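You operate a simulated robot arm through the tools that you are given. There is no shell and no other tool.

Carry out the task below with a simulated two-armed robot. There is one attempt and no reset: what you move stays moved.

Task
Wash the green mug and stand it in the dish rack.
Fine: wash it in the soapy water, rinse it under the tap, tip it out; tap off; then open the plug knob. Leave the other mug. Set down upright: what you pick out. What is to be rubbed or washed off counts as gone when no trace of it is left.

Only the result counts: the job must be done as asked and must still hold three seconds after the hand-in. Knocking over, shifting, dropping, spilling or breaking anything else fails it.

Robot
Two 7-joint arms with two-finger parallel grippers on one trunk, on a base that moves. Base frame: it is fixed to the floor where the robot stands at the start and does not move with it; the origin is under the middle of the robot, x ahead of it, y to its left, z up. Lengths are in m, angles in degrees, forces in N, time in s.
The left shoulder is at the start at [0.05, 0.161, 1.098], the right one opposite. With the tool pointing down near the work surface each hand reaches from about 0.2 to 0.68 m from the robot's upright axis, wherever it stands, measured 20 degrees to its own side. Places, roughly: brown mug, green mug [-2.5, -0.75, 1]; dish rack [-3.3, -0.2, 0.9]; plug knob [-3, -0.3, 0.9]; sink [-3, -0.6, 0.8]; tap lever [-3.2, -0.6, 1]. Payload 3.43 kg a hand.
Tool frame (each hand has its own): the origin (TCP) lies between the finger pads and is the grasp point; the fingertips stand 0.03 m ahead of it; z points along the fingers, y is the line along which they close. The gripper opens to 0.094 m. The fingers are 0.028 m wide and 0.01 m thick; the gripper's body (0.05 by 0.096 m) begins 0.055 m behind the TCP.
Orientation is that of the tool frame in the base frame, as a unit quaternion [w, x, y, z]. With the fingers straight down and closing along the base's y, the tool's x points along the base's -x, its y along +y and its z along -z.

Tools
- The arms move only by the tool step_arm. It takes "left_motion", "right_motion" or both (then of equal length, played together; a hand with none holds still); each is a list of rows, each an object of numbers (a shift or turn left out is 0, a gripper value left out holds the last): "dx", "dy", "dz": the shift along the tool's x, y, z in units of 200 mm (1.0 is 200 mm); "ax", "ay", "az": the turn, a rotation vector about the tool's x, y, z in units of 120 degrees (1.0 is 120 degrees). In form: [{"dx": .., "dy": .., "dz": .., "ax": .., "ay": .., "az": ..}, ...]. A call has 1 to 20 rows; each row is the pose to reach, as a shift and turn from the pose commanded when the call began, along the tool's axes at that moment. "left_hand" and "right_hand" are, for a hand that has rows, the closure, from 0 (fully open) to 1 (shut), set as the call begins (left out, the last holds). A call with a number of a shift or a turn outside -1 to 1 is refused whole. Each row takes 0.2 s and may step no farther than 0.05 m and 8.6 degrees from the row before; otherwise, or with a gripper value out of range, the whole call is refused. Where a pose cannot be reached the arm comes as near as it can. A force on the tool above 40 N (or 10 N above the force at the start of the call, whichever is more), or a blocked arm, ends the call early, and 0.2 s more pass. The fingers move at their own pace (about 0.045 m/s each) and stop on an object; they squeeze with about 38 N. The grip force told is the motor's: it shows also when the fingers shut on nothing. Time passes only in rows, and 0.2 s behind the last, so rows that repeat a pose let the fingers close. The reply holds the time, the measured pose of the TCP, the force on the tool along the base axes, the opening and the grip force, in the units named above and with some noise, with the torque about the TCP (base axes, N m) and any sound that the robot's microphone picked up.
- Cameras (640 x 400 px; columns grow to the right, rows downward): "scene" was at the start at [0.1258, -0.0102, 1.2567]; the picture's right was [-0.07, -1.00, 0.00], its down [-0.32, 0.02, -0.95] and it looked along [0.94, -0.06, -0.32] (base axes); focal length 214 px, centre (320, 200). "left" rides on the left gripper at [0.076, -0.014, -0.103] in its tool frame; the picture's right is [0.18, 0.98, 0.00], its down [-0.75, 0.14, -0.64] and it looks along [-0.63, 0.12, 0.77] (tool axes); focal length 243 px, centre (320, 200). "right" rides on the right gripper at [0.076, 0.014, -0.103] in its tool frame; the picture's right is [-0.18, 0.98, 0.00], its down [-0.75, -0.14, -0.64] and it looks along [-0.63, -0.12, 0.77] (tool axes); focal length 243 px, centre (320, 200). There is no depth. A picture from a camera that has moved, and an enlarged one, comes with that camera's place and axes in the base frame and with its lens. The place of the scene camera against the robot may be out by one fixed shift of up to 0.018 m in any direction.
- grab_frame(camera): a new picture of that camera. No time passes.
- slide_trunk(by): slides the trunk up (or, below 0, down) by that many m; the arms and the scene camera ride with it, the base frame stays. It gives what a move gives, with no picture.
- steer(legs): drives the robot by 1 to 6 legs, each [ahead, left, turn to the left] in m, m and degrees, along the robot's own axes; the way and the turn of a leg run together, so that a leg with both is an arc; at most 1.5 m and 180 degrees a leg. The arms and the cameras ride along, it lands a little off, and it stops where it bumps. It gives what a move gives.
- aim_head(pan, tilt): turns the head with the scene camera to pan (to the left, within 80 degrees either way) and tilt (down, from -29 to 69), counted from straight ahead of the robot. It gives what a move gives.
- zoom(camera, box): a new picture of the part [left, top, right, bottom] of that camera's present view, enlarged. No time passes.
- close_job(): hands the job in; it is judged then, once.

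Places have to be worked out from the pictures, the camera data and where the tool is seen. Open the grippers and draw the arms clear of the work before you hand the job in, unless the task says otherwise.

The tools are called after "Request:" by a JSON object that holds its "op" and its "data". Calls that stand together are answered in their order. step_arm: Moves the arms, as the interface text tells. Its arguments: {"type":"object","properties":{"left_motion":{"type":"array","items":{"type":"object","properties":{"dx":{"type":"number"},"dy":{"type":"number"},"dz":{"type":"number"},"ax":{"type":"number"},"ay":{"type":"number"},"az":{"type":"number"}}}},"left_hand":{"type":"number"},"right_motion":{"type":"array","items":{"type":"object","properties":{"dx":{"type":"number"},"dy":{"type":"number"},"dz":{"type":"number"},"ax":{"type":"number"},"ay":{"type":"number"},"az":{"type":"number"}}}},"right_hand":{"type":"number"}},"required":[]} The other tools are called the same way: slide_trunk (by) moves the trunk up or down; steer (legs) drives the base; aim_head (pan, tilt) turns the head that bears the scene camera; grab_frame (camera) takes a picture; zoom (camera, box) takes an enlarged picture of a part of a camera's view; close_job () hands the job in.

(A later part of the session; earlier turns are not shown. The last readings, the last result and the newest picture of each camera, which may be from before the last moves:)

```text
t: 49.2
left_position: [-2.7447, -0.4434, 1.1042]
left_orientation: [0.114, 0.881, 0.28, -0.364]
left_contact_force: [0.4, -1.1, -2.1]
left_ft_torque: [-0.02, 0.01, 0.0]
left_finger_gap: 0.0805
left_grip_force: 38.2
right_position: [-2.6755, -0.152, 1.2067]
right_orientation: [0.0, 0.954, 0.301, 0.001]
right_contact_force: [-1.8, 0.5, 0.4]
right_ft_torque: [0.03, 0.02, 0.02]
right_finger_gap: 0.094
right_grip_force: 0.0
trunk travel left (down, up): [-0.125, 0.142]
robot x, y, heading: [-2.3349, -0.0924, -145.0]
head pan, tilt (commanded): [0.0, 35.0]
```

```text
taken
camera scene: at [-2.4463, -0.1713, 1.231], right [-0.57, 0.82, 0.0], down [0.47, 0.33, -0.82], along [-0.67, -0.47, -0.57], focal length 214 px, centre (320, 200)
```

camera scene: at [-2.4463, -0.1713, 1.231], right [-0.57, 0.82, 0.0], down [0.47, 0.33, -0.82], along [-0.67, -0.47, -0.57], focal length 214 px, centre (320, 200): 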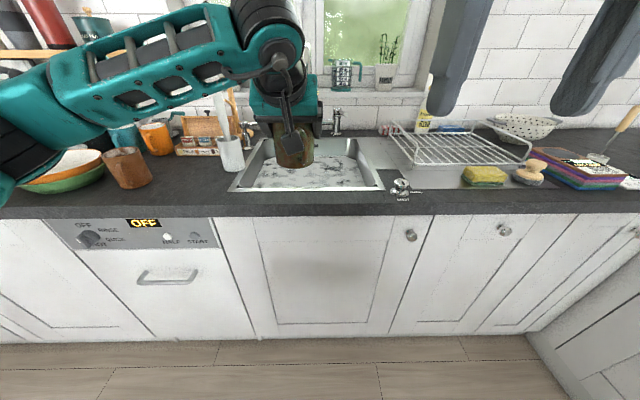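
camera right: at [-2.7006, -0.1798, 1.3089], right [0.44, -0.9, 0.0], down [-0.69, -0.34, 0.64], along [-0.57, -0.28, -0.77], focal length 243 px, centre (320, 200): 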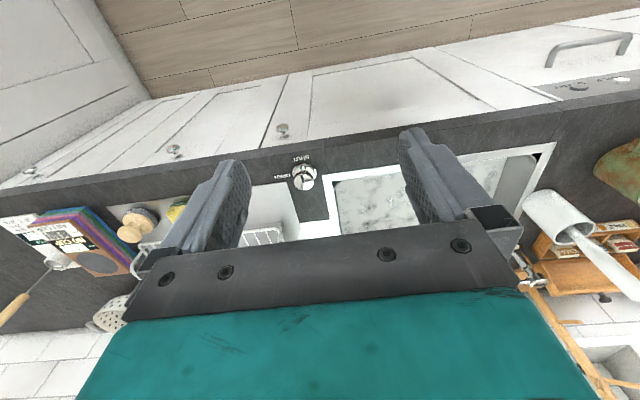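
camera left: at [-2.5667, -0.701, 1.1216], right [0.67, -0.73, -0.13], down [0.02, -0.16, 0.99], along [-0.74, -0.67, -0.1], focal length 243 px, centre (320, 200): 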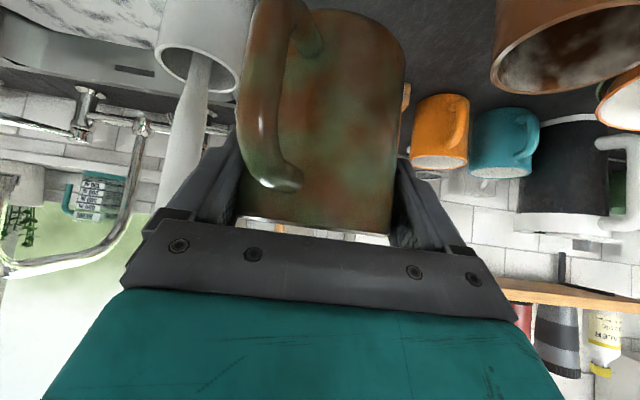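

The mug is now in line with the sink. Before driving in I check where the left elbow is by panning the head left.

Request:
{"op": "aim_head", "data": {"pan": 55, "tilt": 35}}

Request:
{"op": "grab_frame", "data": {"camera": "scene"}}

Request:
{"op": "grab_frame", "data": {"camera": "right"}}

```text
t: 50.4
left_position: [-2.7425, -0.4444, 1.1023]
left_orientation: [0.114, 0.882, 0.279, -0.364]
left_contact_force: [-0.2, 0.0, -3.5]
left_ft_torque: [0.02, -0.01, -0.01]
left_finger_gap: 0.0806
left_grip_force: 38.5
right_position: [-2.6755, -0.1521, 1.2061]
right_orientation: [0.001, 0.954, 0.301, 0.002]
right_contact_force: [-0.1, 0.0, 0.3]
right_ft_torque: [-0.02, 0.01, 0.01]
right_finger_gap: 0.0943
right_grip_force: 0.1
trunk travel left (down, up): [-0.125, 0.142]
robot x, y, heading: [-2.3351, -0.0887, -145.0]
head pan, tilt (commanded): [55.0, 35.0]
```

```text
taken
camera scene: at [-2.3743, -0.2088, 1.231], right [-1.0, 0.0, 0.0], down [0.0, 0.57, -0.82], along [0.0, -0.82, -0.57], focal length 214 px, centre (320, 200)
```

scene: 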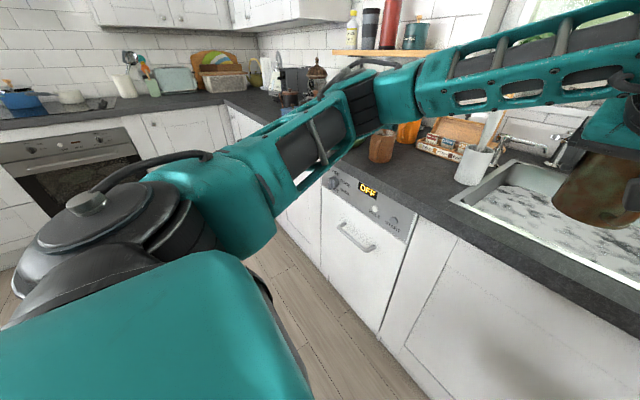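

```text
taken
camera right: at [-2.6054, -0.1205, 1.3088], right [0.41, -0.91, 0.0], down [-0.7, -0.32, 0.64], along [-0.58, -0.27, -0.77], focal length 243 px, centre (320, 200)
```

right: 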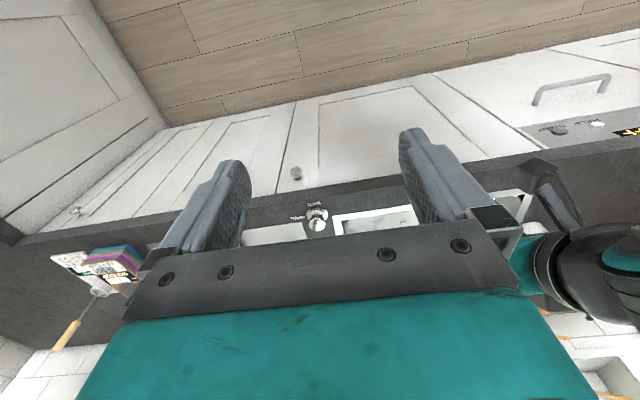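

The elbow sits out to the left at about z=1.15, so driving in with a bent arm could sweep the forearm over the brush. I extend the arm forward instead (0.15 m forward, 0.05 m down) so the base can stay back.

Request:
{"op": "step_arm", "data": {"left_motion": [{"dx": -0.088, "dz": 0.177}, {"dx": -0.177, "dz": 0.354}, {"dx": -0.265, "dz": 0.53}, {"dx": -0.353, "dz": 0.707}, {"dx": -0.353, "dz": 0.707}]}}

Request:
{"op": "grab_frame", "data": {"camera": "scene"}}

```text
t: 51.6
left_position: [-2.8658, -0.526, 1.054]
left_orientation: [0.115, 0.881, 0.279, -0.364]
left_contact_force: [0.1, 0.2, -1.9]
left_ft_torque: [-0.02, -0.01, 0.0]
left_finger_gap: 0.0806
left_grip_force: 38.2
right_position: [-2.6759, -0.1515, 1.2063]
right_orientation: [0.0, 0.954, 0.301, 0.001]
right_contact_force: [-0.6, -0.7, 0.0]
right_ft_torque: [0.01, 0.01, 0.04]
right_finger_gap: 0.0939
right_grip_force: 0.0
trunk travel left (down, up): [-0.125, 0.142]
robot x, y, heading: [-2.3324, -0.0936, -145.0]
head pan, tilt (commanded): [55.0, 35.0]
```

```text
taken
camera scene: at [-2.3741, -0.2088, 1.2311], right [-1.0, 0.0, 0.0], down [0.0, 0.57, -0.82], along [0.0, -0.82, -0.57], focal length 214 px, centre (320, 200)
```

scene: 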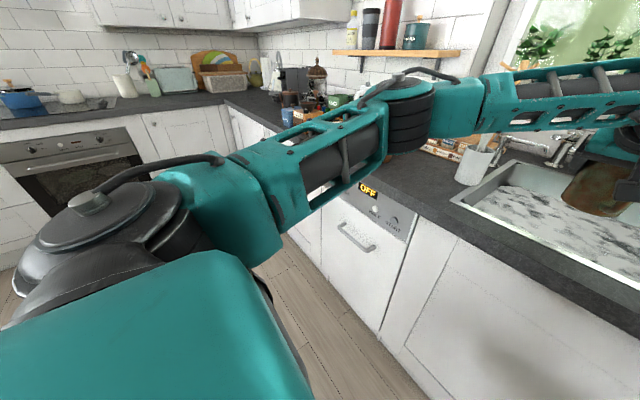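

The stretched arm reaches d≈0.685 m from the axis with the elbow well back. I drive 0.13 m ahead so the mug comes over the sink, rim about 5 cm below the spout outlet.

Request:
{"op": "steer", "data": {"legs": [[0.13, 0, 0]]}}

Request:
{"op": "aim_head", "data": {"pan": 0, "tilt": 35}}

Request:
{"op": "grab_frame", "data": {"camera": "scene"}}

Request:
{"op": "grab_frame", "data": {"camera": "left"}}

Request:
{"op": "grab_frame", "data": {"camera": "right"}}

```text
t: 52.9
left_position: [-2.9712, -0.6006, 1.0536]
left_orientation: [0.115, 0.881, 0.279, -0.364]
left_contact_force: [-0.3, 0.1, -2.8]
left_ft_torque: [-0.01, -0.03, -0.01]
left_finger_gap: 0.0804
left_grip_force: 37.6
right_position: [-2.7808, -0.2252, 1.2067]
right_orientation: [0.0, 0.954, 0.299, 0.001]
right_contact_force: [-0.5, 0.0, -0.7]
right_ft_torque: [0.02, -0.02, 0.0]
right_finger_gap: 0.094
right_grip_force: 0.0
trunk travel left (down, up): [-0.125, 0.142]
robot x, y, heading: [-2.4363, -0.165, -145.0]
head pan, tilt (commanded): [55.0, 35.0]
```

```text
t: 54.1
left_position: [-2.9698, -0.5996, 1.0553]
left_orientation: [0.114, 0.881, 0.279, -0.365]
left_contact_force: [0.2, -0.2, -2.4]
left_ft_torque: [0.01, -0.02, -0.03]
left_finger_gap: 0.0802
left_grip_force: 38.0
right_position: [-2.7802, -0.2254, 1.2055]
right_orientation: [0.001, 0.954, 0.3, 0.001]
right_contact_force: [-0.8, 0.0, 0.6]
right_ft_torque: [0.03, -0.01, 0.0]
right_finger_gap: 0.0941
right_grip_force: 0.1
trunk travel left (down, up): [-0.125, 0.142]
robot x, y, heading: [-2.4387, -0.1669, -144.9]
head pan, tilt (commanded): [0.0, 35.0]
```

```text
taken
camera scene: at [-2.551, -0.2444, 1.231], right [-0.57, 0.82, 0.0], down [0.47, 0.33, -0.82], along [-0.67, -0.47, -0.57], focal length 214 px, centre (320, 200)
```

scene: 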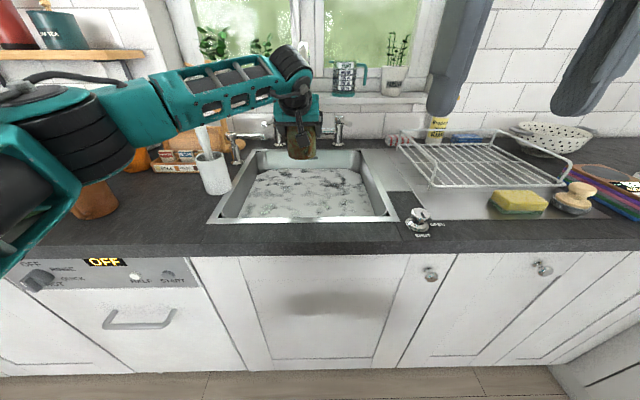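

```text
taken
camera left: at [-2.8762, -0.5157, 1.0737], right [0.67, -0.73, -0.13], down [0.02, -0.16, 0.99], along [-0.74, -0.66, -0.1], focal length 243 px, centre (320, 200)
```

left: 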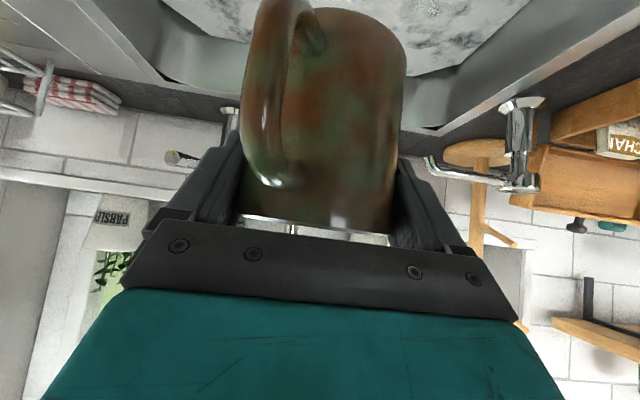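

```text
taken
camera right: at [-2.71, -0.1934, 1.3088], right [0.41, -0.91, 0.0], down [-0.7, -0.32, 0.64], along [-0.58, -0.26, -0.77], focal length 243 px, centre (320, 200)
```

right: 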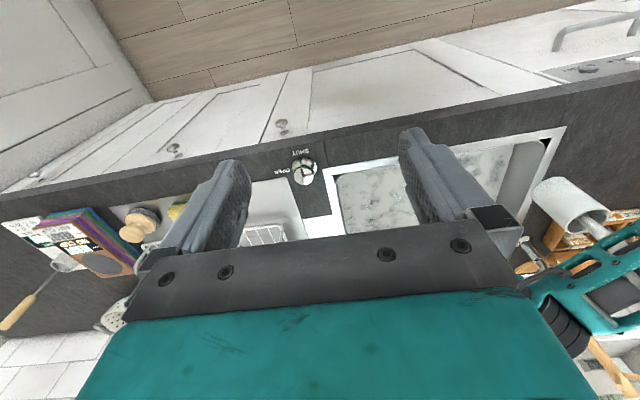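

The mug is over the sink in front of the spout. I zoom to judge the distance to the spout and lever.

Request:
{"op": "zoom", "data": {"camera": "scene", "box": [200, 30, 400, 230]}}

Request:
{"op": "zoom", "data": {"camera": "left", "box": [60, 80, 460, 260]}}

```text
2.00 times, centred on (300, 130) of scene
camera zoom: at [-2.551, -0.2444, 1.231], right [-0.57, 0.82, 0.0], down [0.47, 0.33, -0.82], along [-0.67, -0.47, -0.57], focal length 429 px, centre (360, 340)
```

zoom: 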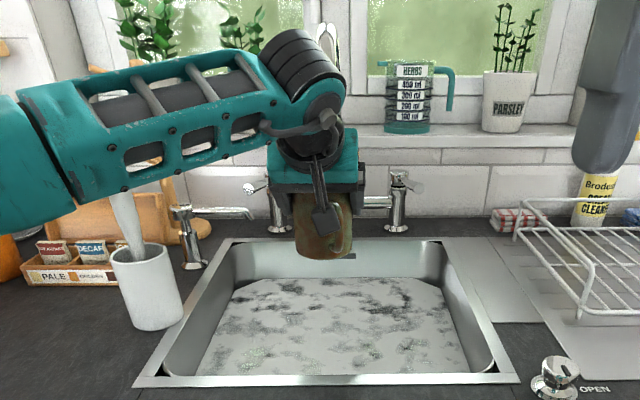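

```text
1.60 times, centred on (260, 170) of left
camera zoom: at [-2.8762, -0.5157, 1.0737], right [0.67, -0.73, -0.13], down [0.02, -0.16, 0.99], along [-0.74, -0.66, -0.1], focal length 388 px, centre (416, 248)
```

zoom: 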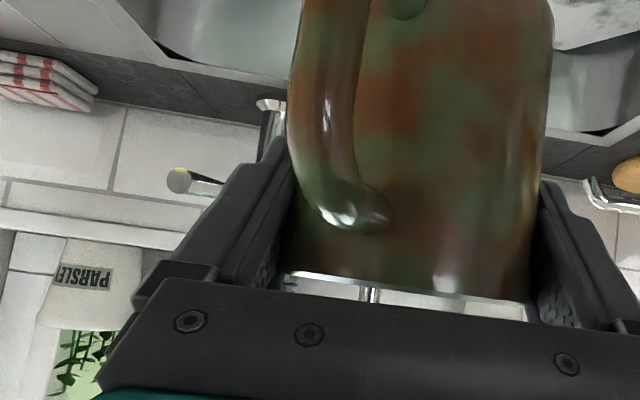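

The spout plane is s≈-0.045 and the lever tip about d=0.87, s=0.11, z=1.017. I lower the mug 0.10 m straight down into the sink opening, away from the spout.

Request:
{"op": "step_arm", "data": {"left_motion": [{"dx": 0.09, "dz": 0.09}, {"dx": 0.18, "dz": 0.18}, {"dx": 0.27, "dz": 0.27}, {"dx": 0.3535, "dz": 0.3535}, {"dx": 0.3535, "dz": 0.3535}]}}

Request:
{"op": "grab_frame", "data": {"camera": "scene"}}

Request:
{"op": "grab_frame", "data": {"camera": "left"}}

```text
t: 55.3
left_position: [-2.9706, -0.5997, 0.9559]
left_orientation: [0.115, 0.881, 0.279, -0.364]
left_contact_force: [-0.6, -0.1, -2.9]
left_ft_torque: [-0.02, 0.01, -0.01]
left_finger_gap: 0.0805
left_grip_force: 37.9
right_position: [-2.7801, -0.2249, 1.2061]
right_orientation: [0.0, 0.954, 0.3, 0.001]
right_contact_force: [-0.7, -0.1, -0.6]
right_ft_torque: [-0.07, 0.0, 0.0]
right_finger_gap: 0.0938
right_grip_force: 0.1
trunk travel left (down, up): [-0.125, 0.142]
robot x, y, heading: [-2.4357, -0.1673, -145.1]
head pan, tilt (commanded): [0.0, 35.0]
```

```text
taken
camera scene: at [-2.551, -0.2443, 1.2311], right [-0.57, 0.82, 0.0], down [0.47, 0.33, -0.82], along [-0.67, -0.47, -0.57], focal length 214 px, centre (320, 200)
```

scene: 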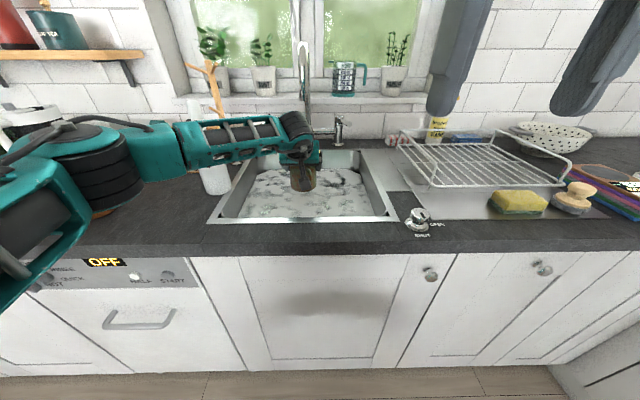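

```text
taken
camera left: at [-2.8771, -0.5157, 0.9735], right [0.67, -0.73, -0.13], down [0.02, -0.16, 0.99], along [-0.74, -0.66, -0.1], focal length 243 px, centre (320, 200)
```

left: 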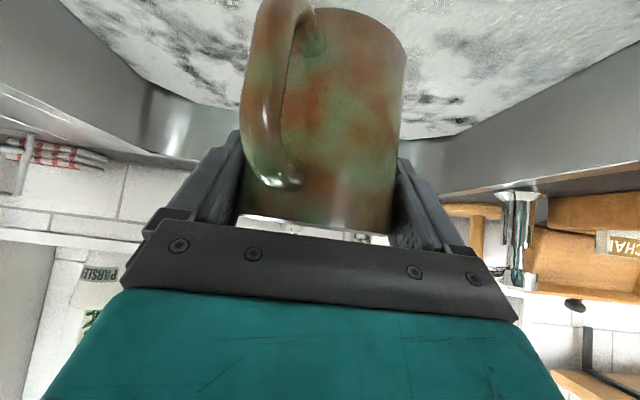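

The forearm now passes close to the brush in the cup, so I zoom to check clearance.

Request:
{"op": "zoom", "data": {"camera": "scene", "box": [130, 60, 350, 210]}}

Request:
{"op": "zoom", "data": {"camera": "right", "box": [440, 120, 640, 400]}}

```text
2.67 times, centred on (240, 135) of scene
camera zoom: at [-2.551, -0.2443, 1.2311], right [-0.57, 0.82, 0.0], down [0.47, 0.33, -0.82], along [-0.67, -0.47, -0.57], focal length 572 px, centre (533, 373)
```

zoom: 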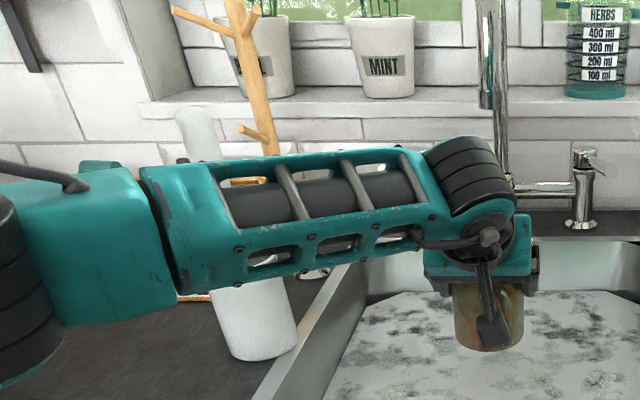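

```text
1.43 times, centred on (540, 260) of right
camera zoom: at [-2.71, -0.1934, 1.3088], right [0.41, -0.91, 0.0], down [-0.7, -0.32, 0.64], along [-0.58, -0.26, -0.77], focal length 347 px, centre (6, 114)
```

zoom: 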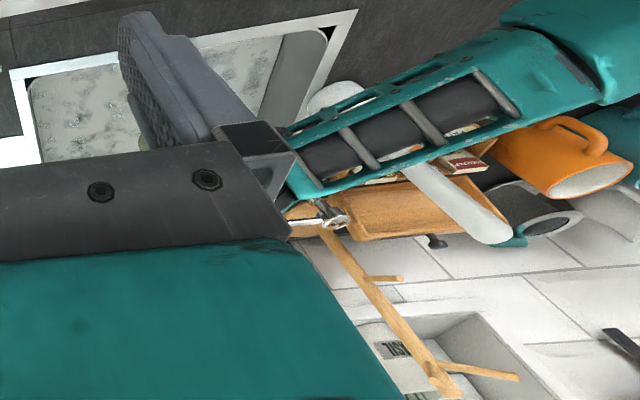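

The two views place the brush about 0.19 m from the forearm axis, so it is clear. I now pitch the hand 20° steeper and lower the mug toward the water.

Request:
{"op": "step_arm", "data": {"left_motion": [{"dx": 0.035, "dz": 0.106, "ay": 0.0556}, {"dx": 0.07, "dz": 0.212, "ay": 0.1111}, {"dx": 0.106, "dz": 0.318, "ay": 0.1667}, {"dx": 0.106, "dz": 0.318, "ay": 0.1667}]}}

Request:
{"op": "grab_frame", "data": {"camera": "left"}}

Request:
{"op": "grab_frame", "data": {"camera": "scene"}}

```text
t: 56.3
left_position: [-2.9813, -0.6109, 0.8914]
left_orientation: [0.064, 0.932, 0.293, -0.206]
left_contact_force: [-0.6, 0.4, -1.7]
left_ft_torque: [-0.01, 0.03, 0.01]
left_finger_gap: 0.0803
left_grip_force: 38.2
left hand out of reach, approached as far as the arm can: row 3, 4
right_position: [-2.7812, -0.2227, 1.2054]
right_orientation: [0.0, 0.954, 0.3, 0.0]
right_contact_force: [-0.4, 0.2, -0.2]
right_ft_torque: [-0.01, -0.01, 0.04]
right_finger_gap: 0.0941
right_grip_force: 0.1
trunk travel left (down, up): [-0.125, 0.142]
robot x, y, heading: [-2.4419, -0.1672, -145.2]
head pan, tilt (commanded): [0.0, 35.0]
```

```text
taken
camera left: at [-2.898, -0.535, 0.9528], right [0.7, -0.71, -0.08], down [-0.26, -0.35, 0.9], along [-0.67, -0.61, -0.43], focal length 243 px, centre (320, 200)
```

left: 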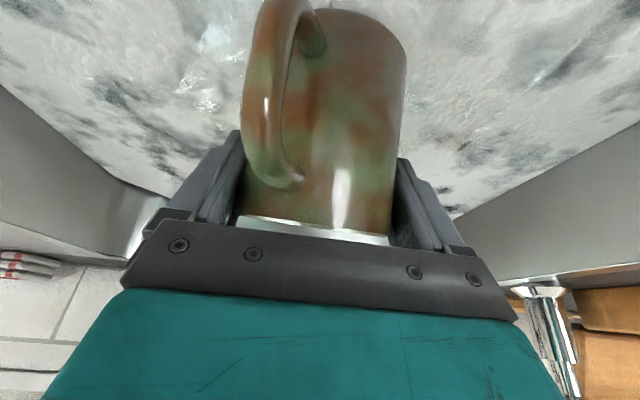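

```text
taken
camera scene: at [-2.5513, -0.2438, 1.231], right [-0.57, 0.82, 0.0], down [0.47, 0.33, -0.82], along [-0.67, -0.47, -0.57], focal length 214 px, centre (320, 200)
```

scene: 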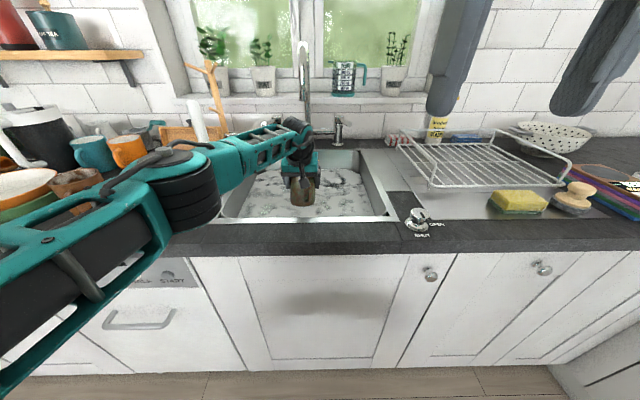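

The arm is near its stretch limit there, so I shift 0.08 m left, 0.03 m back and 0.08 m down to dip the mug into the soapy water while watching forces.

Request:
{"op": "step_arm", "data": {"left_motion": [{"dx": 0.079, "dy": 0.1, "dz": 0.075}, {"dx": 0.158, "dy": 0.2, "dz": 0.15}, {"dx": 0.237, "dy": 0.3, "dz": 0.225}, {"dx": 0.316, "dy": 0.4, "dz": 0.2995}, {"dx": 0.316, "dy": 0.4, "dz": 0.2995}]}}

Request:
{"op": "grab_frame", "data": {"camera": "left"}}

Request:
{"op": "grab_frame", "data": {"camera": "scene"}}

```text
t: 57.5
left_position: [-2.9115, -0.6545, 0.8173]
left_orientation: [0.063, 0.93, 0.293, -0.212]
left_contact_force: [-0.8, 9.0, 27.0]
left_ft_torque: [0.21, 0.6, -0.18]
left_finger_gap: 0.0775
left_grip_force: 38.3
right_position: [-2.7788, -0.2217, 1.2086]
right_orientation: [0.0, 0.954, 0.3, -0.002]
right_contact_force: [-0.4, 0.0, 0.5]
right_ft_torque: [-0.03, -0.01, -0.02]
right_finger_gap: 0.0943
right_grip_force: 0.1
trunk travel left (down, up): [-0.125, 0.142]
robot x, y, heading: [-2.4395, -0.1673, -145.1]
head pan, tilt (commanded): [0.0, 35.0]
```

```text
taken
camera left: at [-2.8265, -0.5793, 0.8763], right [0.7, -0.71, -0.09], down [-0.25, -0.35, 0.9], along [-0.67, -0.61, -0.42], focal length 243 px, centre (320, 200)
```

left: 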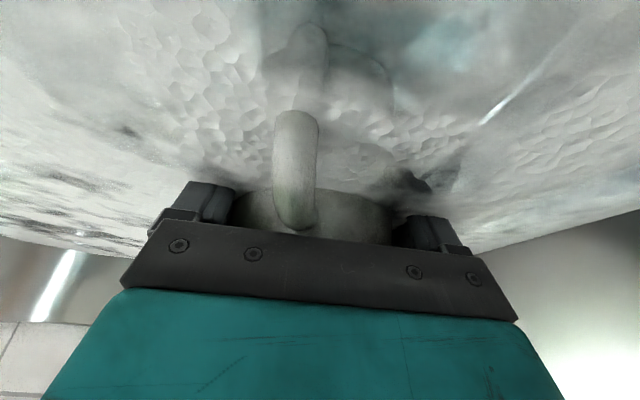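

```text
taken
camera scene: at [-2.549, -0.2412, 1.2318], right [-0.57, 0.82, 0.0], down [0.47, 0.33, -0.82], along [-0.67, -0.47, -0.57], focal length 214 px, centre (320, 200)
```

scene: 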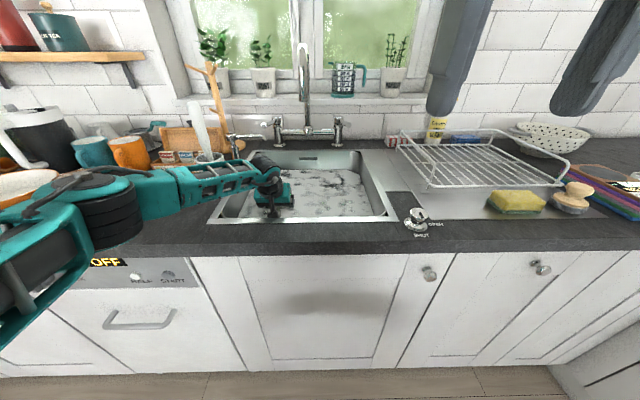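

The mug touched the sink floor (27 N upward) and is mostly under water. I raise 12 mm to relieve it and look at how it sits in the grip.

Request:
{"op": "step_arm", "data": {"left_motion": [{"dx": -0.03, "dz": -0.065}, {"dx": -0.04, "dz": -0.087}, {"dx": -0.04, "dz": -0.087}]}}

Request:
{"op": "grab_frame", "data": {"camera": "left"}}

Request:
{"op": "zoom", "data": {"camera": "scene", "box": [180, 100, 400, 240]}}

```text
t: 58.3
left_position: [-2.9067, -0.6598, 0.8274]
left_orientation: [0.065, 0.931, 0.294, -0.205]
left_contact_force: [0.3, 0.2, -2.2]
left_ft_torque: [-0.05, -0.02, -0.01]
left_finger_gap: 0.0774
left_grip_force: 38.3
right_position: [-2.7814, -0.2245, 1.2072]
right_orientation: [0.001, 0.954, 0.3, 0.002]
right_contact_force: [0.7, -0.8, -0.8]
right_ft_torque: [0.01, 0.0, 0.0]
right_finger_gap: 0.0941
right_grip_force: 0.0
trunk travel left (down, up): [-0.125, 0.142]
robot x, y, heading: [-2.4398, -0.168, -145.1]
head pan, tilt (commanded): [0.0, 35.0]
```

```text
taken
camera left: at [-2.8246, -0.583, 0.8887], right [0.7, -0.71, -0.08], down [-0.26, -0.35, 0.9], along [-0.66, -0.61, -0.43], focal length 243 px, centre (320, 200)
```

left: 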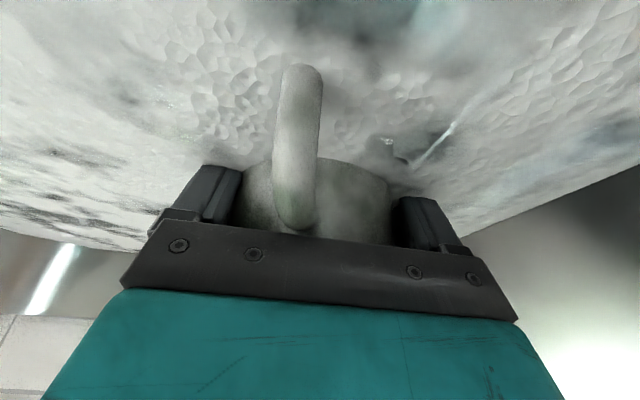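

```text
2.86 times, centred on (290, 170) of scene
camera zoom: at [-2.551, -0.2444, 1.2309], right [-0.57, 0.82, 0.0], down [0.47, 0.33, -0.82], along [-0.67, -0.47, -0.57], focal length 613 px, centre (406, 286)
```

zoom: 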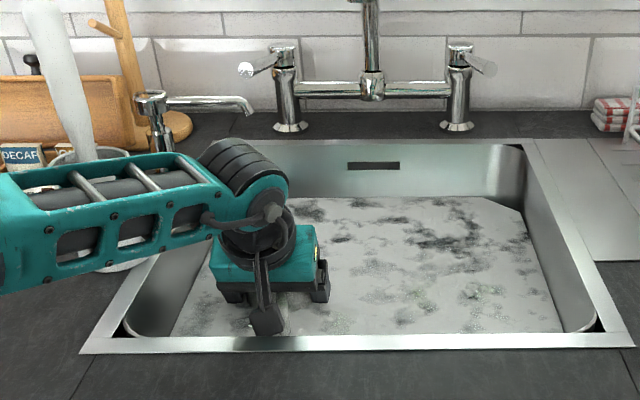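

The grip still holds at 38 N. I now swish the mug side to side in the soapy water, staying clear of the sink walls.

Request:
{"op": "step_arm", "data": {"left_motion": [{"dy": -0.2}, {"dy": -0.4}, {"dy": -0.5, "dx": -0.04, "dz": 0.02}, {"dy": -0.3, "dx": -0.06, "dz": 0.03}, {"dy": -0.1, "dx": -0.06, "dz": 0.03}, {"dy": 0.05}, {"dy": -0.15}, {"dy": -0.35}, {"dy": -0.5}, {"dy": -0.3, "dx": -0.06, "dz": 0.03}, {"dy": -0.1, "dx": -0.06, "dz": 0.03}, {"dy": 0.05}, {"dy": -0.15}, {"dy": -0.35}, {"dy": -0.5}, {"dy": -0.3, "dx": -0.06, "dz": 0.03}, {"dy": -0.1, "dx": -0.06, "dz": 0.03}, {"dy": 0.0}]}}

Request:
{"op": "grab_frame", "data": {"camera": "left"}}

```text
t: 62.1
left_position: [-2.9051, -0.6603, 0.8292]
left_orientation: [0.064, 0.931, 0.294, -0.206]
left_contact_force: [-0.2, 0.5, -2.7]
left_ft_torque: [-0.04, 0.02, 0.01]
left_finger_gap: 0.0771
left_grip_force: 37.6
right_position: [-2.7794, -0.2241, 1.207]
right_orientation: [0.001, 0.954, 0.3, 0.0]
right_contact_force: [0.4, -0.3, 0.9]
right_ft_torque: [-0.04, -0.03, 0.0]
right_finger_gap: 0.0941
right_grip_force: 0.0
trunk travel left (down, up): [-0.125, 0.142]
robot x, y, heading: [-2.4368, -0.1647, -145.1]
head pan, tilt (commanded): [0.0, 35.0]
```

```text
taken
camera left: at [-2.8221, -0.5839, 0.8905], right [0.7, -0.71, -0.08], down [-0.26, -0.35, 0.9], along [-0.67, -0.61, -0.43], focal length 243 px, centre (320, 200)
```

left: 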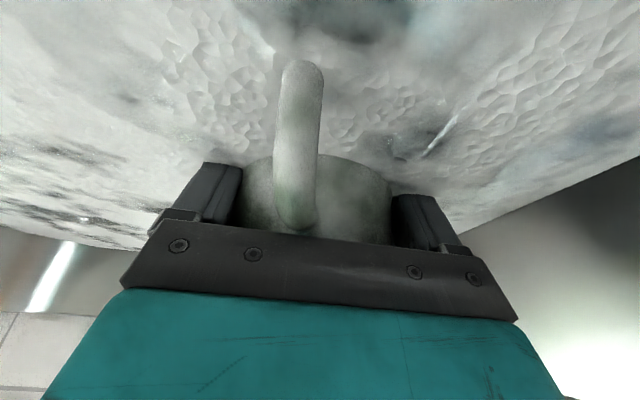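

The visible part of the mug now looks sudsy with no brown. I lift it out of the water to inspect it.

Request:
{"op": "step_arm", "data": {"left_motion": [{"dx": -0.056, "dz": -0.12}, {"dx": -0.113, "dz": -0.24}, {"dx": -0.169, "dz": -0.3624}, {"dx": -0.169, "dz": -0.3624}]}}

Request:
{"op": "grab_frame", "data": {"camera": "left"}}

Request:
{"op": "zoom", "data": {"camera": "scene", "box": [200, 100, 360, 220]}}

```text
t: 63.1
left_position: [-2.9066, -0.6601, 0.908]
left_orientation: [0.064, 0.931, 0.294, -0.206]
left_contact_force: [-0.2, -0.2, -3.1]
left_ft_torque: [0.0, 0.03, -0.01]
left_finger_gap: 0.0771
left_grip_force: 37.9
right_position: [-2.7809, -0.2242, 1.2069]
right_orientation: [0.0, 0.954, 0.301, 0.002]
right_contact_force: [-0.1, -0.5, -0.9]
right_ft_torque: [0.03, -0.01, -0.01]
right_finger_gap: 0.0939
right_grip_force: 0.1
trunk travel left (down, up): [-0.125, 0.142]
robot x, y, heading: [-2.4434, -0.1668, -145.1]
head pan, tilt (commanded): [0.0, 35.0]
```

```text
taken
camera left: at [-2.8236, -0.5832, 0.9687], right [0.7, -0.71, -0.08], down [-0.26, -0.35, 0.9], along [-0.67, -0.61, -0.43], focal length 243 px, centre (320, 200)
```

left: 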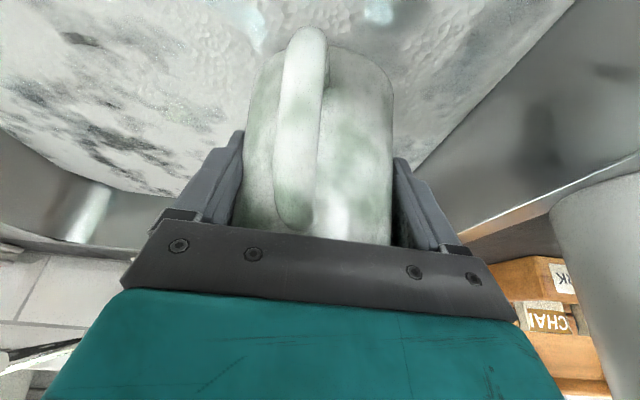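

```text
3.33 times, centred on (280, 160) of scene
camera zoom: at [-2.5511, -0.2444, 1.231], right [-0.57, 0.82, 0.0], down [0.47, 0.33, -0.82], along [-0.67, -0.47, -0.57], focal length 715 px, centre (453, 333)
```

zoom: 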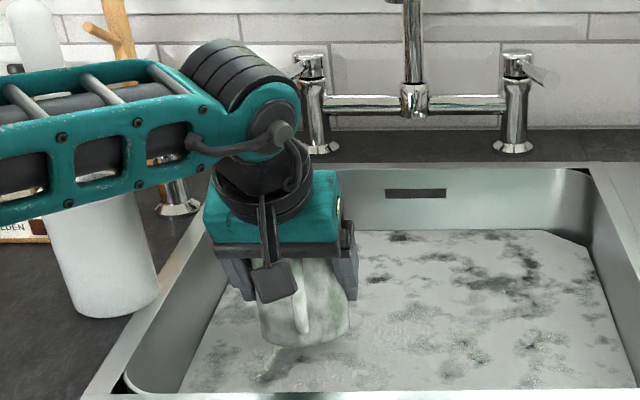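

The brown is replaced by white suds over green. I zoom in to check for any remaining brown before rinsing.

Request:
{"op": "zoom", "data": {"camera": "left", "box": [200, 10, 440, 260]}}

Request:
{"op": "zoom", "data": {"camera": "scene", "box": [240, 150, 310, 200]}}

```text
1.60 times, centred on (320, 135) of left
camera zoom: at [-2.8236, -0.5832, 0.9687], right [0.7, -0.71, -0.08], down [-0.26, -0.35, 0.9], along [-0.67, -0.61, -0.43], focal length 388 px, centre (320, 304)
```

zoom: 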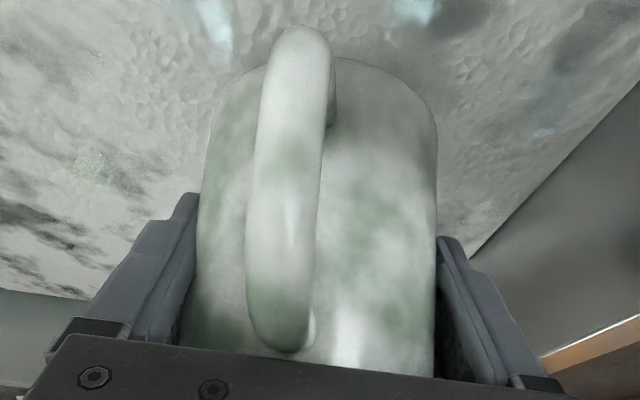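

```text
8.00 times, centred on (275, 175) of scene
camera zoom: at [-2.5511, -0.2444, 1.231], right [-0.57, 0.82, 0.0], down [0.47, 0.33, -0.82], along [-0.67, -0.47, -0.57], focal length 1716 px, centre (680, 400)
```

zoom: 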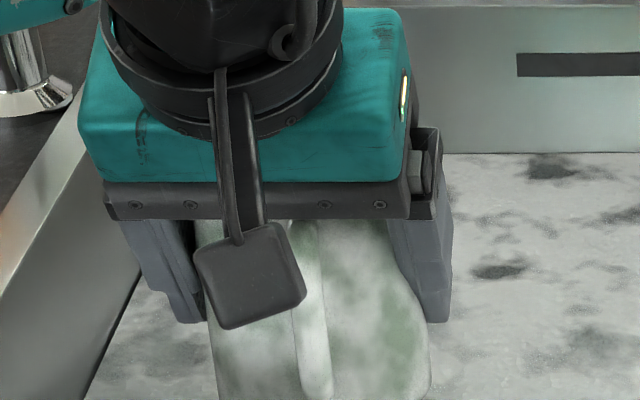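

No brown remains, only suds. To reach the lever I raise the trunk 0.14 m (so the elbow and forearm pass above the brush), after shifting the mug 3 cm left away from the spout.

Request:
{"op": "step_arm", "data": {"left_motion": [{"dy": 0.075}, {"dy": 0.15}, {"dy": 0.15}]}}

Request:
{"op": "slide_trunk", "data": {"by": 0.14}}

Request:
{"op": "grab_frame", "data": {"camera": "scene"}}

Request:
{"op": "grab_frame", "data": {"camera": "right"}}

```text
t: 63.9
left_position: [-2.8906, -0.684, 0.9082]
left_orientation: [0.063, 0.931, 0.294, -0.206]
left_contact_force: [0.7, -0.6, -2.3]
left_ft_torque: [0.01, 0.01, 0.01]
left_finger_gap: 0.0772
left_grip_force: 38.1
right_position: [-2.7803, -0.2239, 1.2065]
right_orientation: [0.0, 0.954, 0.3, 0.001]
right_contact_force: [0.7, 0.3, -1.2]
right_ft_torque: [-0.06, -0.01, 0.03]
right_finger_gap: 0.0942
right_grip_force: 0.0
trunk travel left (down, up): [-0.125, 0.142]
robot x, y, heading: [-2.4408, -0.1656, -145.0]
head pan, tilt (commanded): [0.0, 35.0]
```

```text
t: 65.6
left_position: [-2.8907, -0.6835, 1.0477]
left_orientation: [0.064, 0.931, 0.294, -0.205]
left_contact_force: [-0.3, -0.6, -3.3]
left_ft_torque: [0.03, -0.01, -0.05]
left_finger_gap: 0.077
left_grip_force: 38.1
right_position: [-2.7801, -0.2246, 1.3462]
right_orientation: [0.0, 0.954, 0.3, 0.0]
right_contact_force: [-0.3, -0.5, -0.7]
right_ft_torque: [-0.01, 0.01, 0.01]
right_finger_gap: 0.094
right_grip_force: 0.1
trunk travel left (down, up): [-0.265, 0.002]
robot x, y, heading: [-2.4383, -0.1687, -145.2]
head pan, tilt (commanded): [0.0, 35.0]
```

```text
taken
camera scene: at [-2.5512, -0.2445, 1.371], right [-0.57, 0.82, 0.0], down [0.47, 0.33, -0.82], along [-0.67, -0.47, -0.57], focal length 214 px, centre (320, 200)
```

scene: 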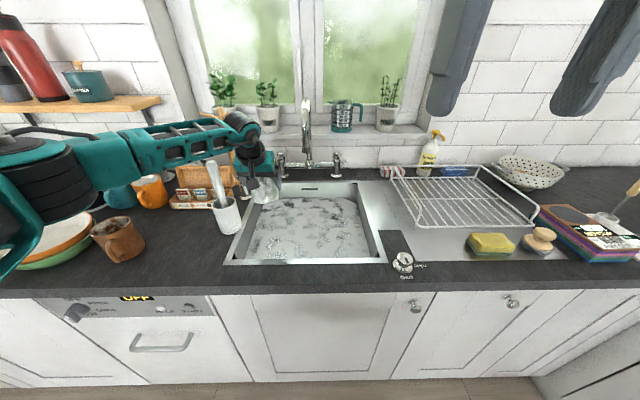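

```text
taken
camera right: at [-2.7102, -0.1936, 1.4487], right [0.41, -0.91, 0.0], down [-0.7, -0.32, 0.64], along [-0.58, -0.26, -0.77], focal length 243 px, centre (320, 200)
```

right: 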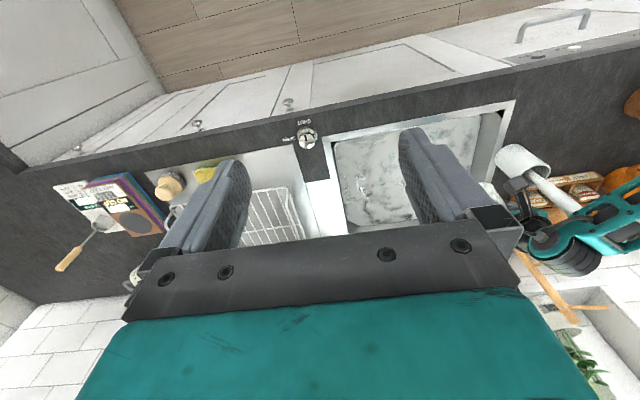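

Trunk is up. I retract the left hand 7 cm and bring it 3 cm right to balance the clearance between brush and spout, then drive 0.10 m ahead.

Request:
{"op": "step_arm", "data": {"left_motion": [{"dx": 0.106, "dy": -0.05, "dz": -0.049}, {"dx": 0.211, "dy": -0.1, "dz": -0.099}, {"dx": 0.317, "dy": -0.15, "dz": -0.148}, {"dx": 0.317, "dy": -0.15, "dz": -0.148}]}}

Request:
{"op": "steer", "data": {"legs": [[0.1, 0, 0]]}}

Request:
{"op": "grab_frame", "data": {"camera": "scene"}}

Request:
{"op": "grab_frame", "data": {"camera": "right"}}

```text
t: 66.6
left_position: [-2.85, -0.6179, 1.0486]
left_orientation: [0.064, 0.931, 0.294, -0.205]
left_contact_force: [-0.2, 0.7, -3.5]
left_ft_torque: [0.01, 0.06, -0.01]
left_finger_gap: 0.0771
left_grip_force: 38.3
right_position: [-2.7815, -0.2254, 1.3457]
right_orientation: [0.0, 0.954, 0.3, 0.001]
right_contact_force: [0.7, -0.7, 0.2]
right_ft_torque: [0.0, -0.01, 0.04]
right_finger_gap: 0.0944
right_grip_force: 0.0
trunk travel left (down, up): [-0.265, 0.002]
robot x, y, heading: [-2.4406, -0.1641, -145.2]
head pan, tilt (commanded): [0.0, 35.0]
```

```text
t: 67.8
left_position: [-2.9336, -0.6775, 1.0487]
left_orientation: [0.065, 0.931, 0.296, -0.206]
left_contact_force: [-0.4, -1.1, -3.0]
left_ft_torque: [0.0, 0.0, 0.01]
left_finger_gap: 0.077
left_grip_force: 37.6
right_position: [-2.8639, -0.2825, 1.3463]
right_orientation: [0.001, 0.953, 0.302, 0.002]
right_contact_force: [-0.7, 0.1, 0.0]
right_ft_torque: [0.06, -0.03, 0.0]
right_finger_gap: 0.0941
right_grip_force: 0.1
trunk travel left (down, up): [-0.265, 0.002]
robot x, y, heading: [-2.5231, -0.2231, -144.9]
head pan, tilt (commanded): [0.0, 35.0]
```

```text
taken
camera scene: at [-2.6342, -0.3028, 1.3709], right [-0.57, 0.82, 0.0], down [0.47, 0.33, -0.82], along [-0.67, -0.47, -0.57], focal length 214 px, centre (320, 200)
```

scene: 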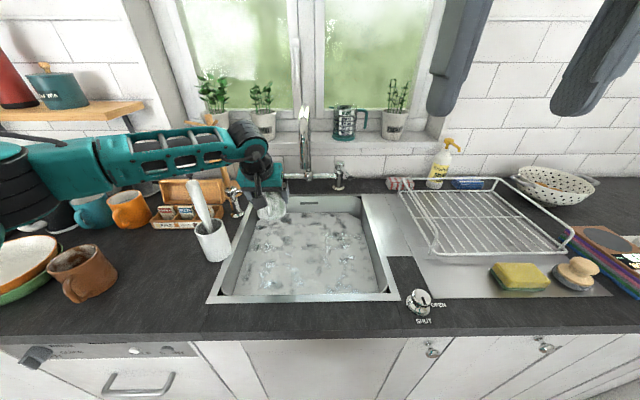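

```text
taken
camera right: at [-2.7932, -0.2523, 1.4487], right [0.41, -0.91, 0.0], down [-0.7, -0.32, 0.64], along [-0.58, -0.27, -0.77], focal length 243 px, centre (320, 200)
```

right: 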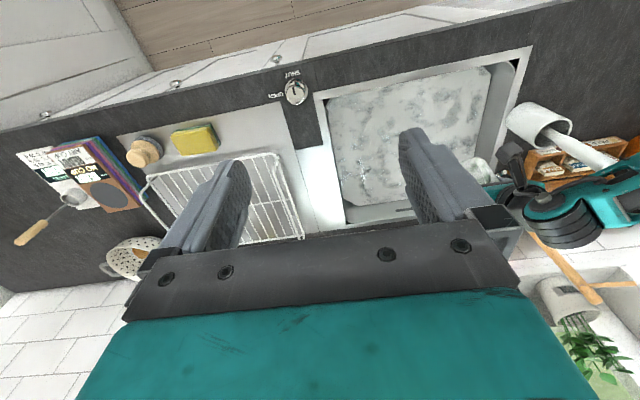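

Now in position. I zoom at the tap to fix the lever's place and direction.

Request:
{"op": "zoom", "data": {"camera": "scene", "box": [220, 90, 400, 230]}}

Request:
{"op": "zoom", "data": {"camera": "scene", "box": [300, 140, 380, 210]}}

```text
2.86 times, centred on (310, 160) of scene
camera zoom: at [-2.6342, -0.3028, 1.3709], right [-0.57, 0.82, 0.0], down [0.47, 0.33, -0.82], along [-0.67, -0.47, -0.57], focal length 613 px, centre (349, 314)
```

zoom: 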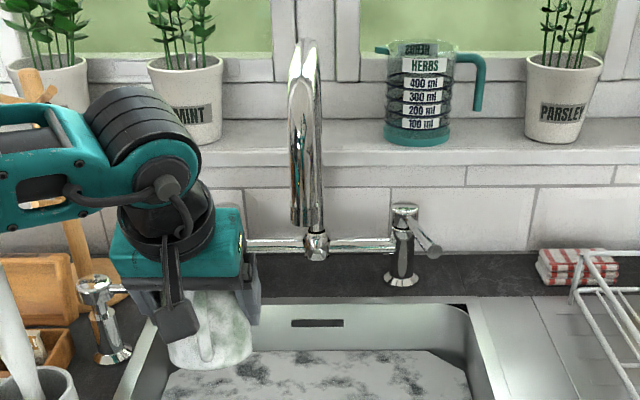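

```text
5.71 times, centred on (340, 175) of scene
camera zoom: at [-2.6342, -0.3028, 1.3709], right [-0.57, 0.82, 0.0], down [0.47, 0.33, -0.82], along [-0.67, -0.47, -0.57], focal length 1226 px, centre (206, 343)
```

zoom: 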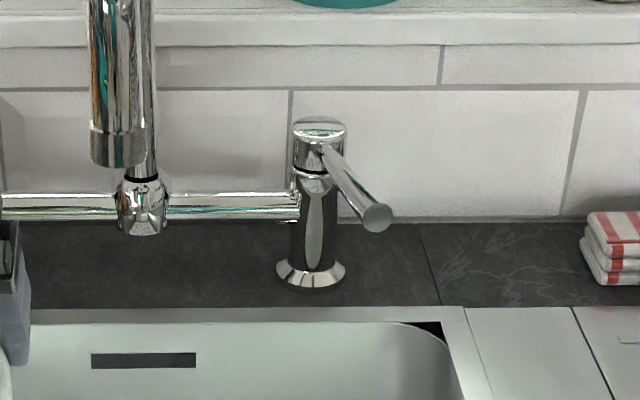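

From this view the right lever points toward the robot, tip near d≈0.76, s≈0.11, z≈1.02 with its pivot at d≈0.86. I bring the right hand forward in two stages, pitching it toward the lever, with the fingers about 0.04 m apart.

Request:
{"op": "step_arm", "data": {"right_motion": [{"dx": -0.18, "dy": 0.037, "dz": 0.12, "ay": -0.0458}, {"dx": -0.36, "dy": 0.074, "dz": 0.24, "ay": -0.0917}, {"dx": -0.54, "dy": 0.111, "dz": 0.36, "ay": -0.1375}, {"dx": -0.72, "dy": 0.148, "dz": 0.48, "ay": -0.1833}, {"dx": -0.9, "dy": 0.185, "dz": 0.6, "ay": -0.2292}, {"dx": -0.9, "dy": 0.185, "dz": 0.6, "ay": -0.2292}], "right_hand": 0.55}}

Request:
{"op": "grab_frame", "data": {"camera": "scene"}}

Request:
{"op": "grab_frame", "data": {"camera": "right"}}

```text
t: 69.2
left_position: [-2.9317, -0.677, 1.0487]
left_orientation: [0.065, 0.931, 0.295, -0.206]
left_contact_force: [0.3, -0.8, -3.2]
left_ft_torque: [-0.04, 0.05, -0.04]
left_finger_gap: 0.0773
left_grip_force: 37.1
right_position: [-2.989, -0.4188, 1.2245]
right_orientation: [0.072, 0.926, 0.293, -0.226]
right_contact_force: [0.2, 0.0, -0.5]
right_ft_torque: [-0.02, -0.01, 0.0]
right_finger_gap: 0.0426
right_grip_force: 0.1
trunk travel left (down, up): [-0.265, 0.002]
robot x, y, heading: [-2.5224, -0.226, -144.8]
head pan, tilt (commanded): [0.0, 35.0]
```

```text
taken
camera scene: at [-2.6332, -0.3021, 1.3711], right [-0.57, 0.82, 0.0], down [0.47, 0.33, -0.82], along [-0.67, -0.47, -0.57], focal length 214 px, centre (320, 200)
```

scene: 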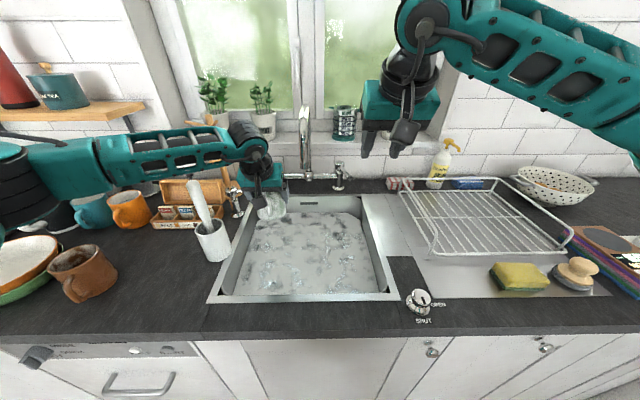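

```text
taken
camera right: at [-2.887, -0.3654, 1.2802], right [0.43, -0.9, 0.09], down [-0.39, -0.1, 0.92], along [-0.82, -0.43, -0.39], focal length 243 px, centre (320, 200)
```

right: 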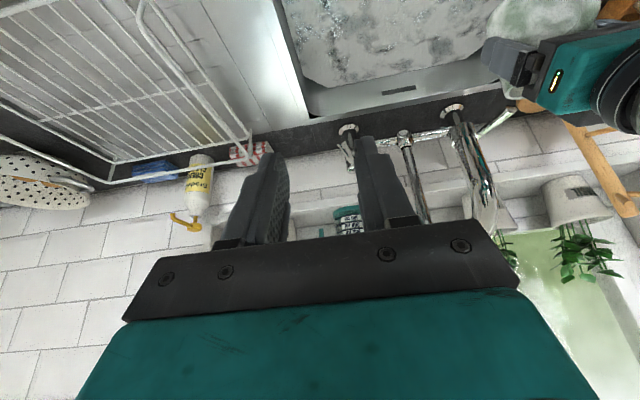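

The right camera now sees the tap. I zoom there to place the lever relative to the right hand.

Request:
{"op": "zoom", "data": {"camera": "right", "box": [300, 70, 500, 230]}}

```text
2.50 times, centred on (400, 150) of right
camera zoom: at [-2.887, -0.3654, 1.2802], right [0.43, -0.9, 0.09], down [-0.39, -0.1, 0.92], along [-0.82, -0.43, -0.39], focal length 606 px, centre (120, 325)
```

zoom: 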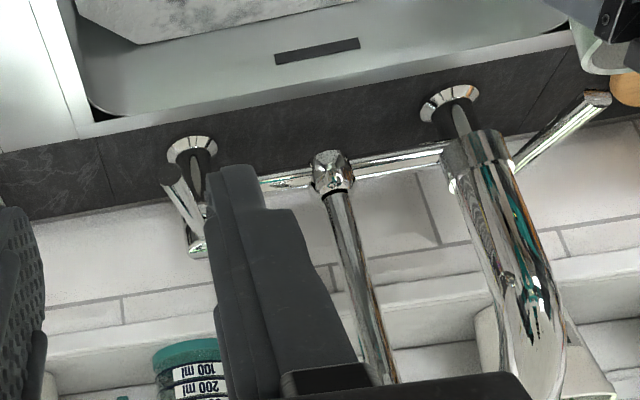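

The lever tip is near (s=0.097, d=0.742, z=1.016) with the pivot at (0.078, 0.85, 1.009). I move the right hand to a pre-point 0.12 m before it with a 40° downward pitch.

Request:
{"op": "step_arm", "data": {"right_motion": [{"dx": -0.0945, "dy": 0.014, "dz": 0.198, "ay": -0.0376}, {"dx": -0.189, "dy": 0.028, "dz": 0.396, "ay": -0.0752}, {"dx": -0.2835, "dy": 0.042, "dz": 0.594, "ay": -0.1128}, {"dx": -0.378, "dy": 0.056, "dz": 0.792, "ay": -0.1504}, {"dx": -0.4725, "dy": 0.07, "dz": 0.99, "ay": -0.188}, {"dx": -0.4725, "dy": 0.07, "dz": 0.99, "ay": -0.188}]}}

Request:
{"op": "grab_frame", "data": {"camera": "right"}}

Request:
{"op": "zoom", "data": {"camera": "scene", "box": [230, 80, 450, 230]}}

```text
t: 70.5
left_position: [-2.9318, -0.6766, 1.0487]
left_orientation: [0.064, 0.931, 0.295, -0.206]
left_contact_force: [0.3, -0.1, -2.4]
left_ft_torque: [-0.06, 0.01, -0.01]
left_finger_gap: 0.0771
left_grip_force: 38.1
right_position: [-3.1242, -0.529, 1.0935]
right_orientation: [0.128, 0.864, 0.273, -0.404]
right_contact_force: [-0.3, 1.6, -0.6]
right_ft_torque: [0.01, 0.01, 0.0]
right_finger_gap: 0.0425
right_grip_force: 0.0
trunk travel left (down, up): [-0.265, 0.002]
robot x, y, heading: [-2.5198, -0.2251, -144.9]
head pan, tilt (commanded): [0.0, 35.0]
```

```text
taken
camera right: at [-3.0115, -0.4692, 1.1001], right [0.47, -0.87, 0.14], down [-0.07, 0.12, 0.99], along [-0.88, -0.47, -0.01], focal length 243 px, centre (320, 200)
```

right: 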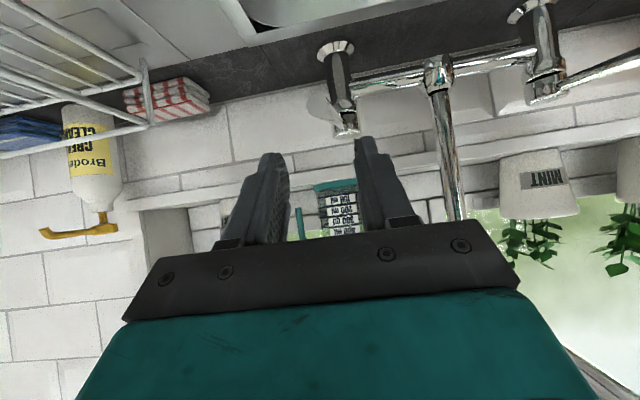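

```text
2.67 times, centred on (340, 155) of scene
camera zoom: at [-2.6332, -0.302, 1.3711], right [-0.57, 0.82, 0.0], down [0.47, 0.33, -0.82], along [-0.67, -0.47, -0.57], focal length 572 px, centre (267, 320)
```

zoom: 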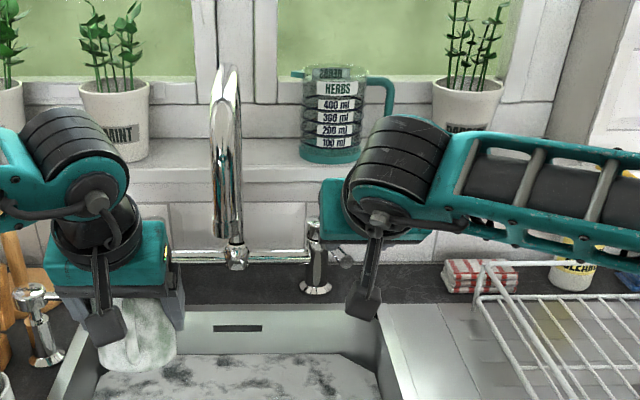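

The hand is at the pre-point. I zoom the right camera at the lever to align the fingers with it.

Request:
{"op": "zoom", "data": {"camera": "right", "box": [240, 20, 440, 200]}}

```text
2.22 times, centred on (340, 110) of right
camera zoom: at [-3.0115, -0.4692, 1.1001], right [0.47, -0.87, 0.14], down [-0.07, 0.12, 0.99], along [-0.88, -0.47, -0.01], focal length 539 px, centre (276, 400)
```

zoom: 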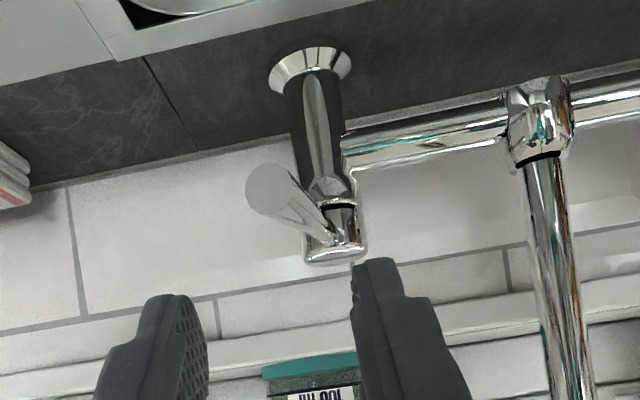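

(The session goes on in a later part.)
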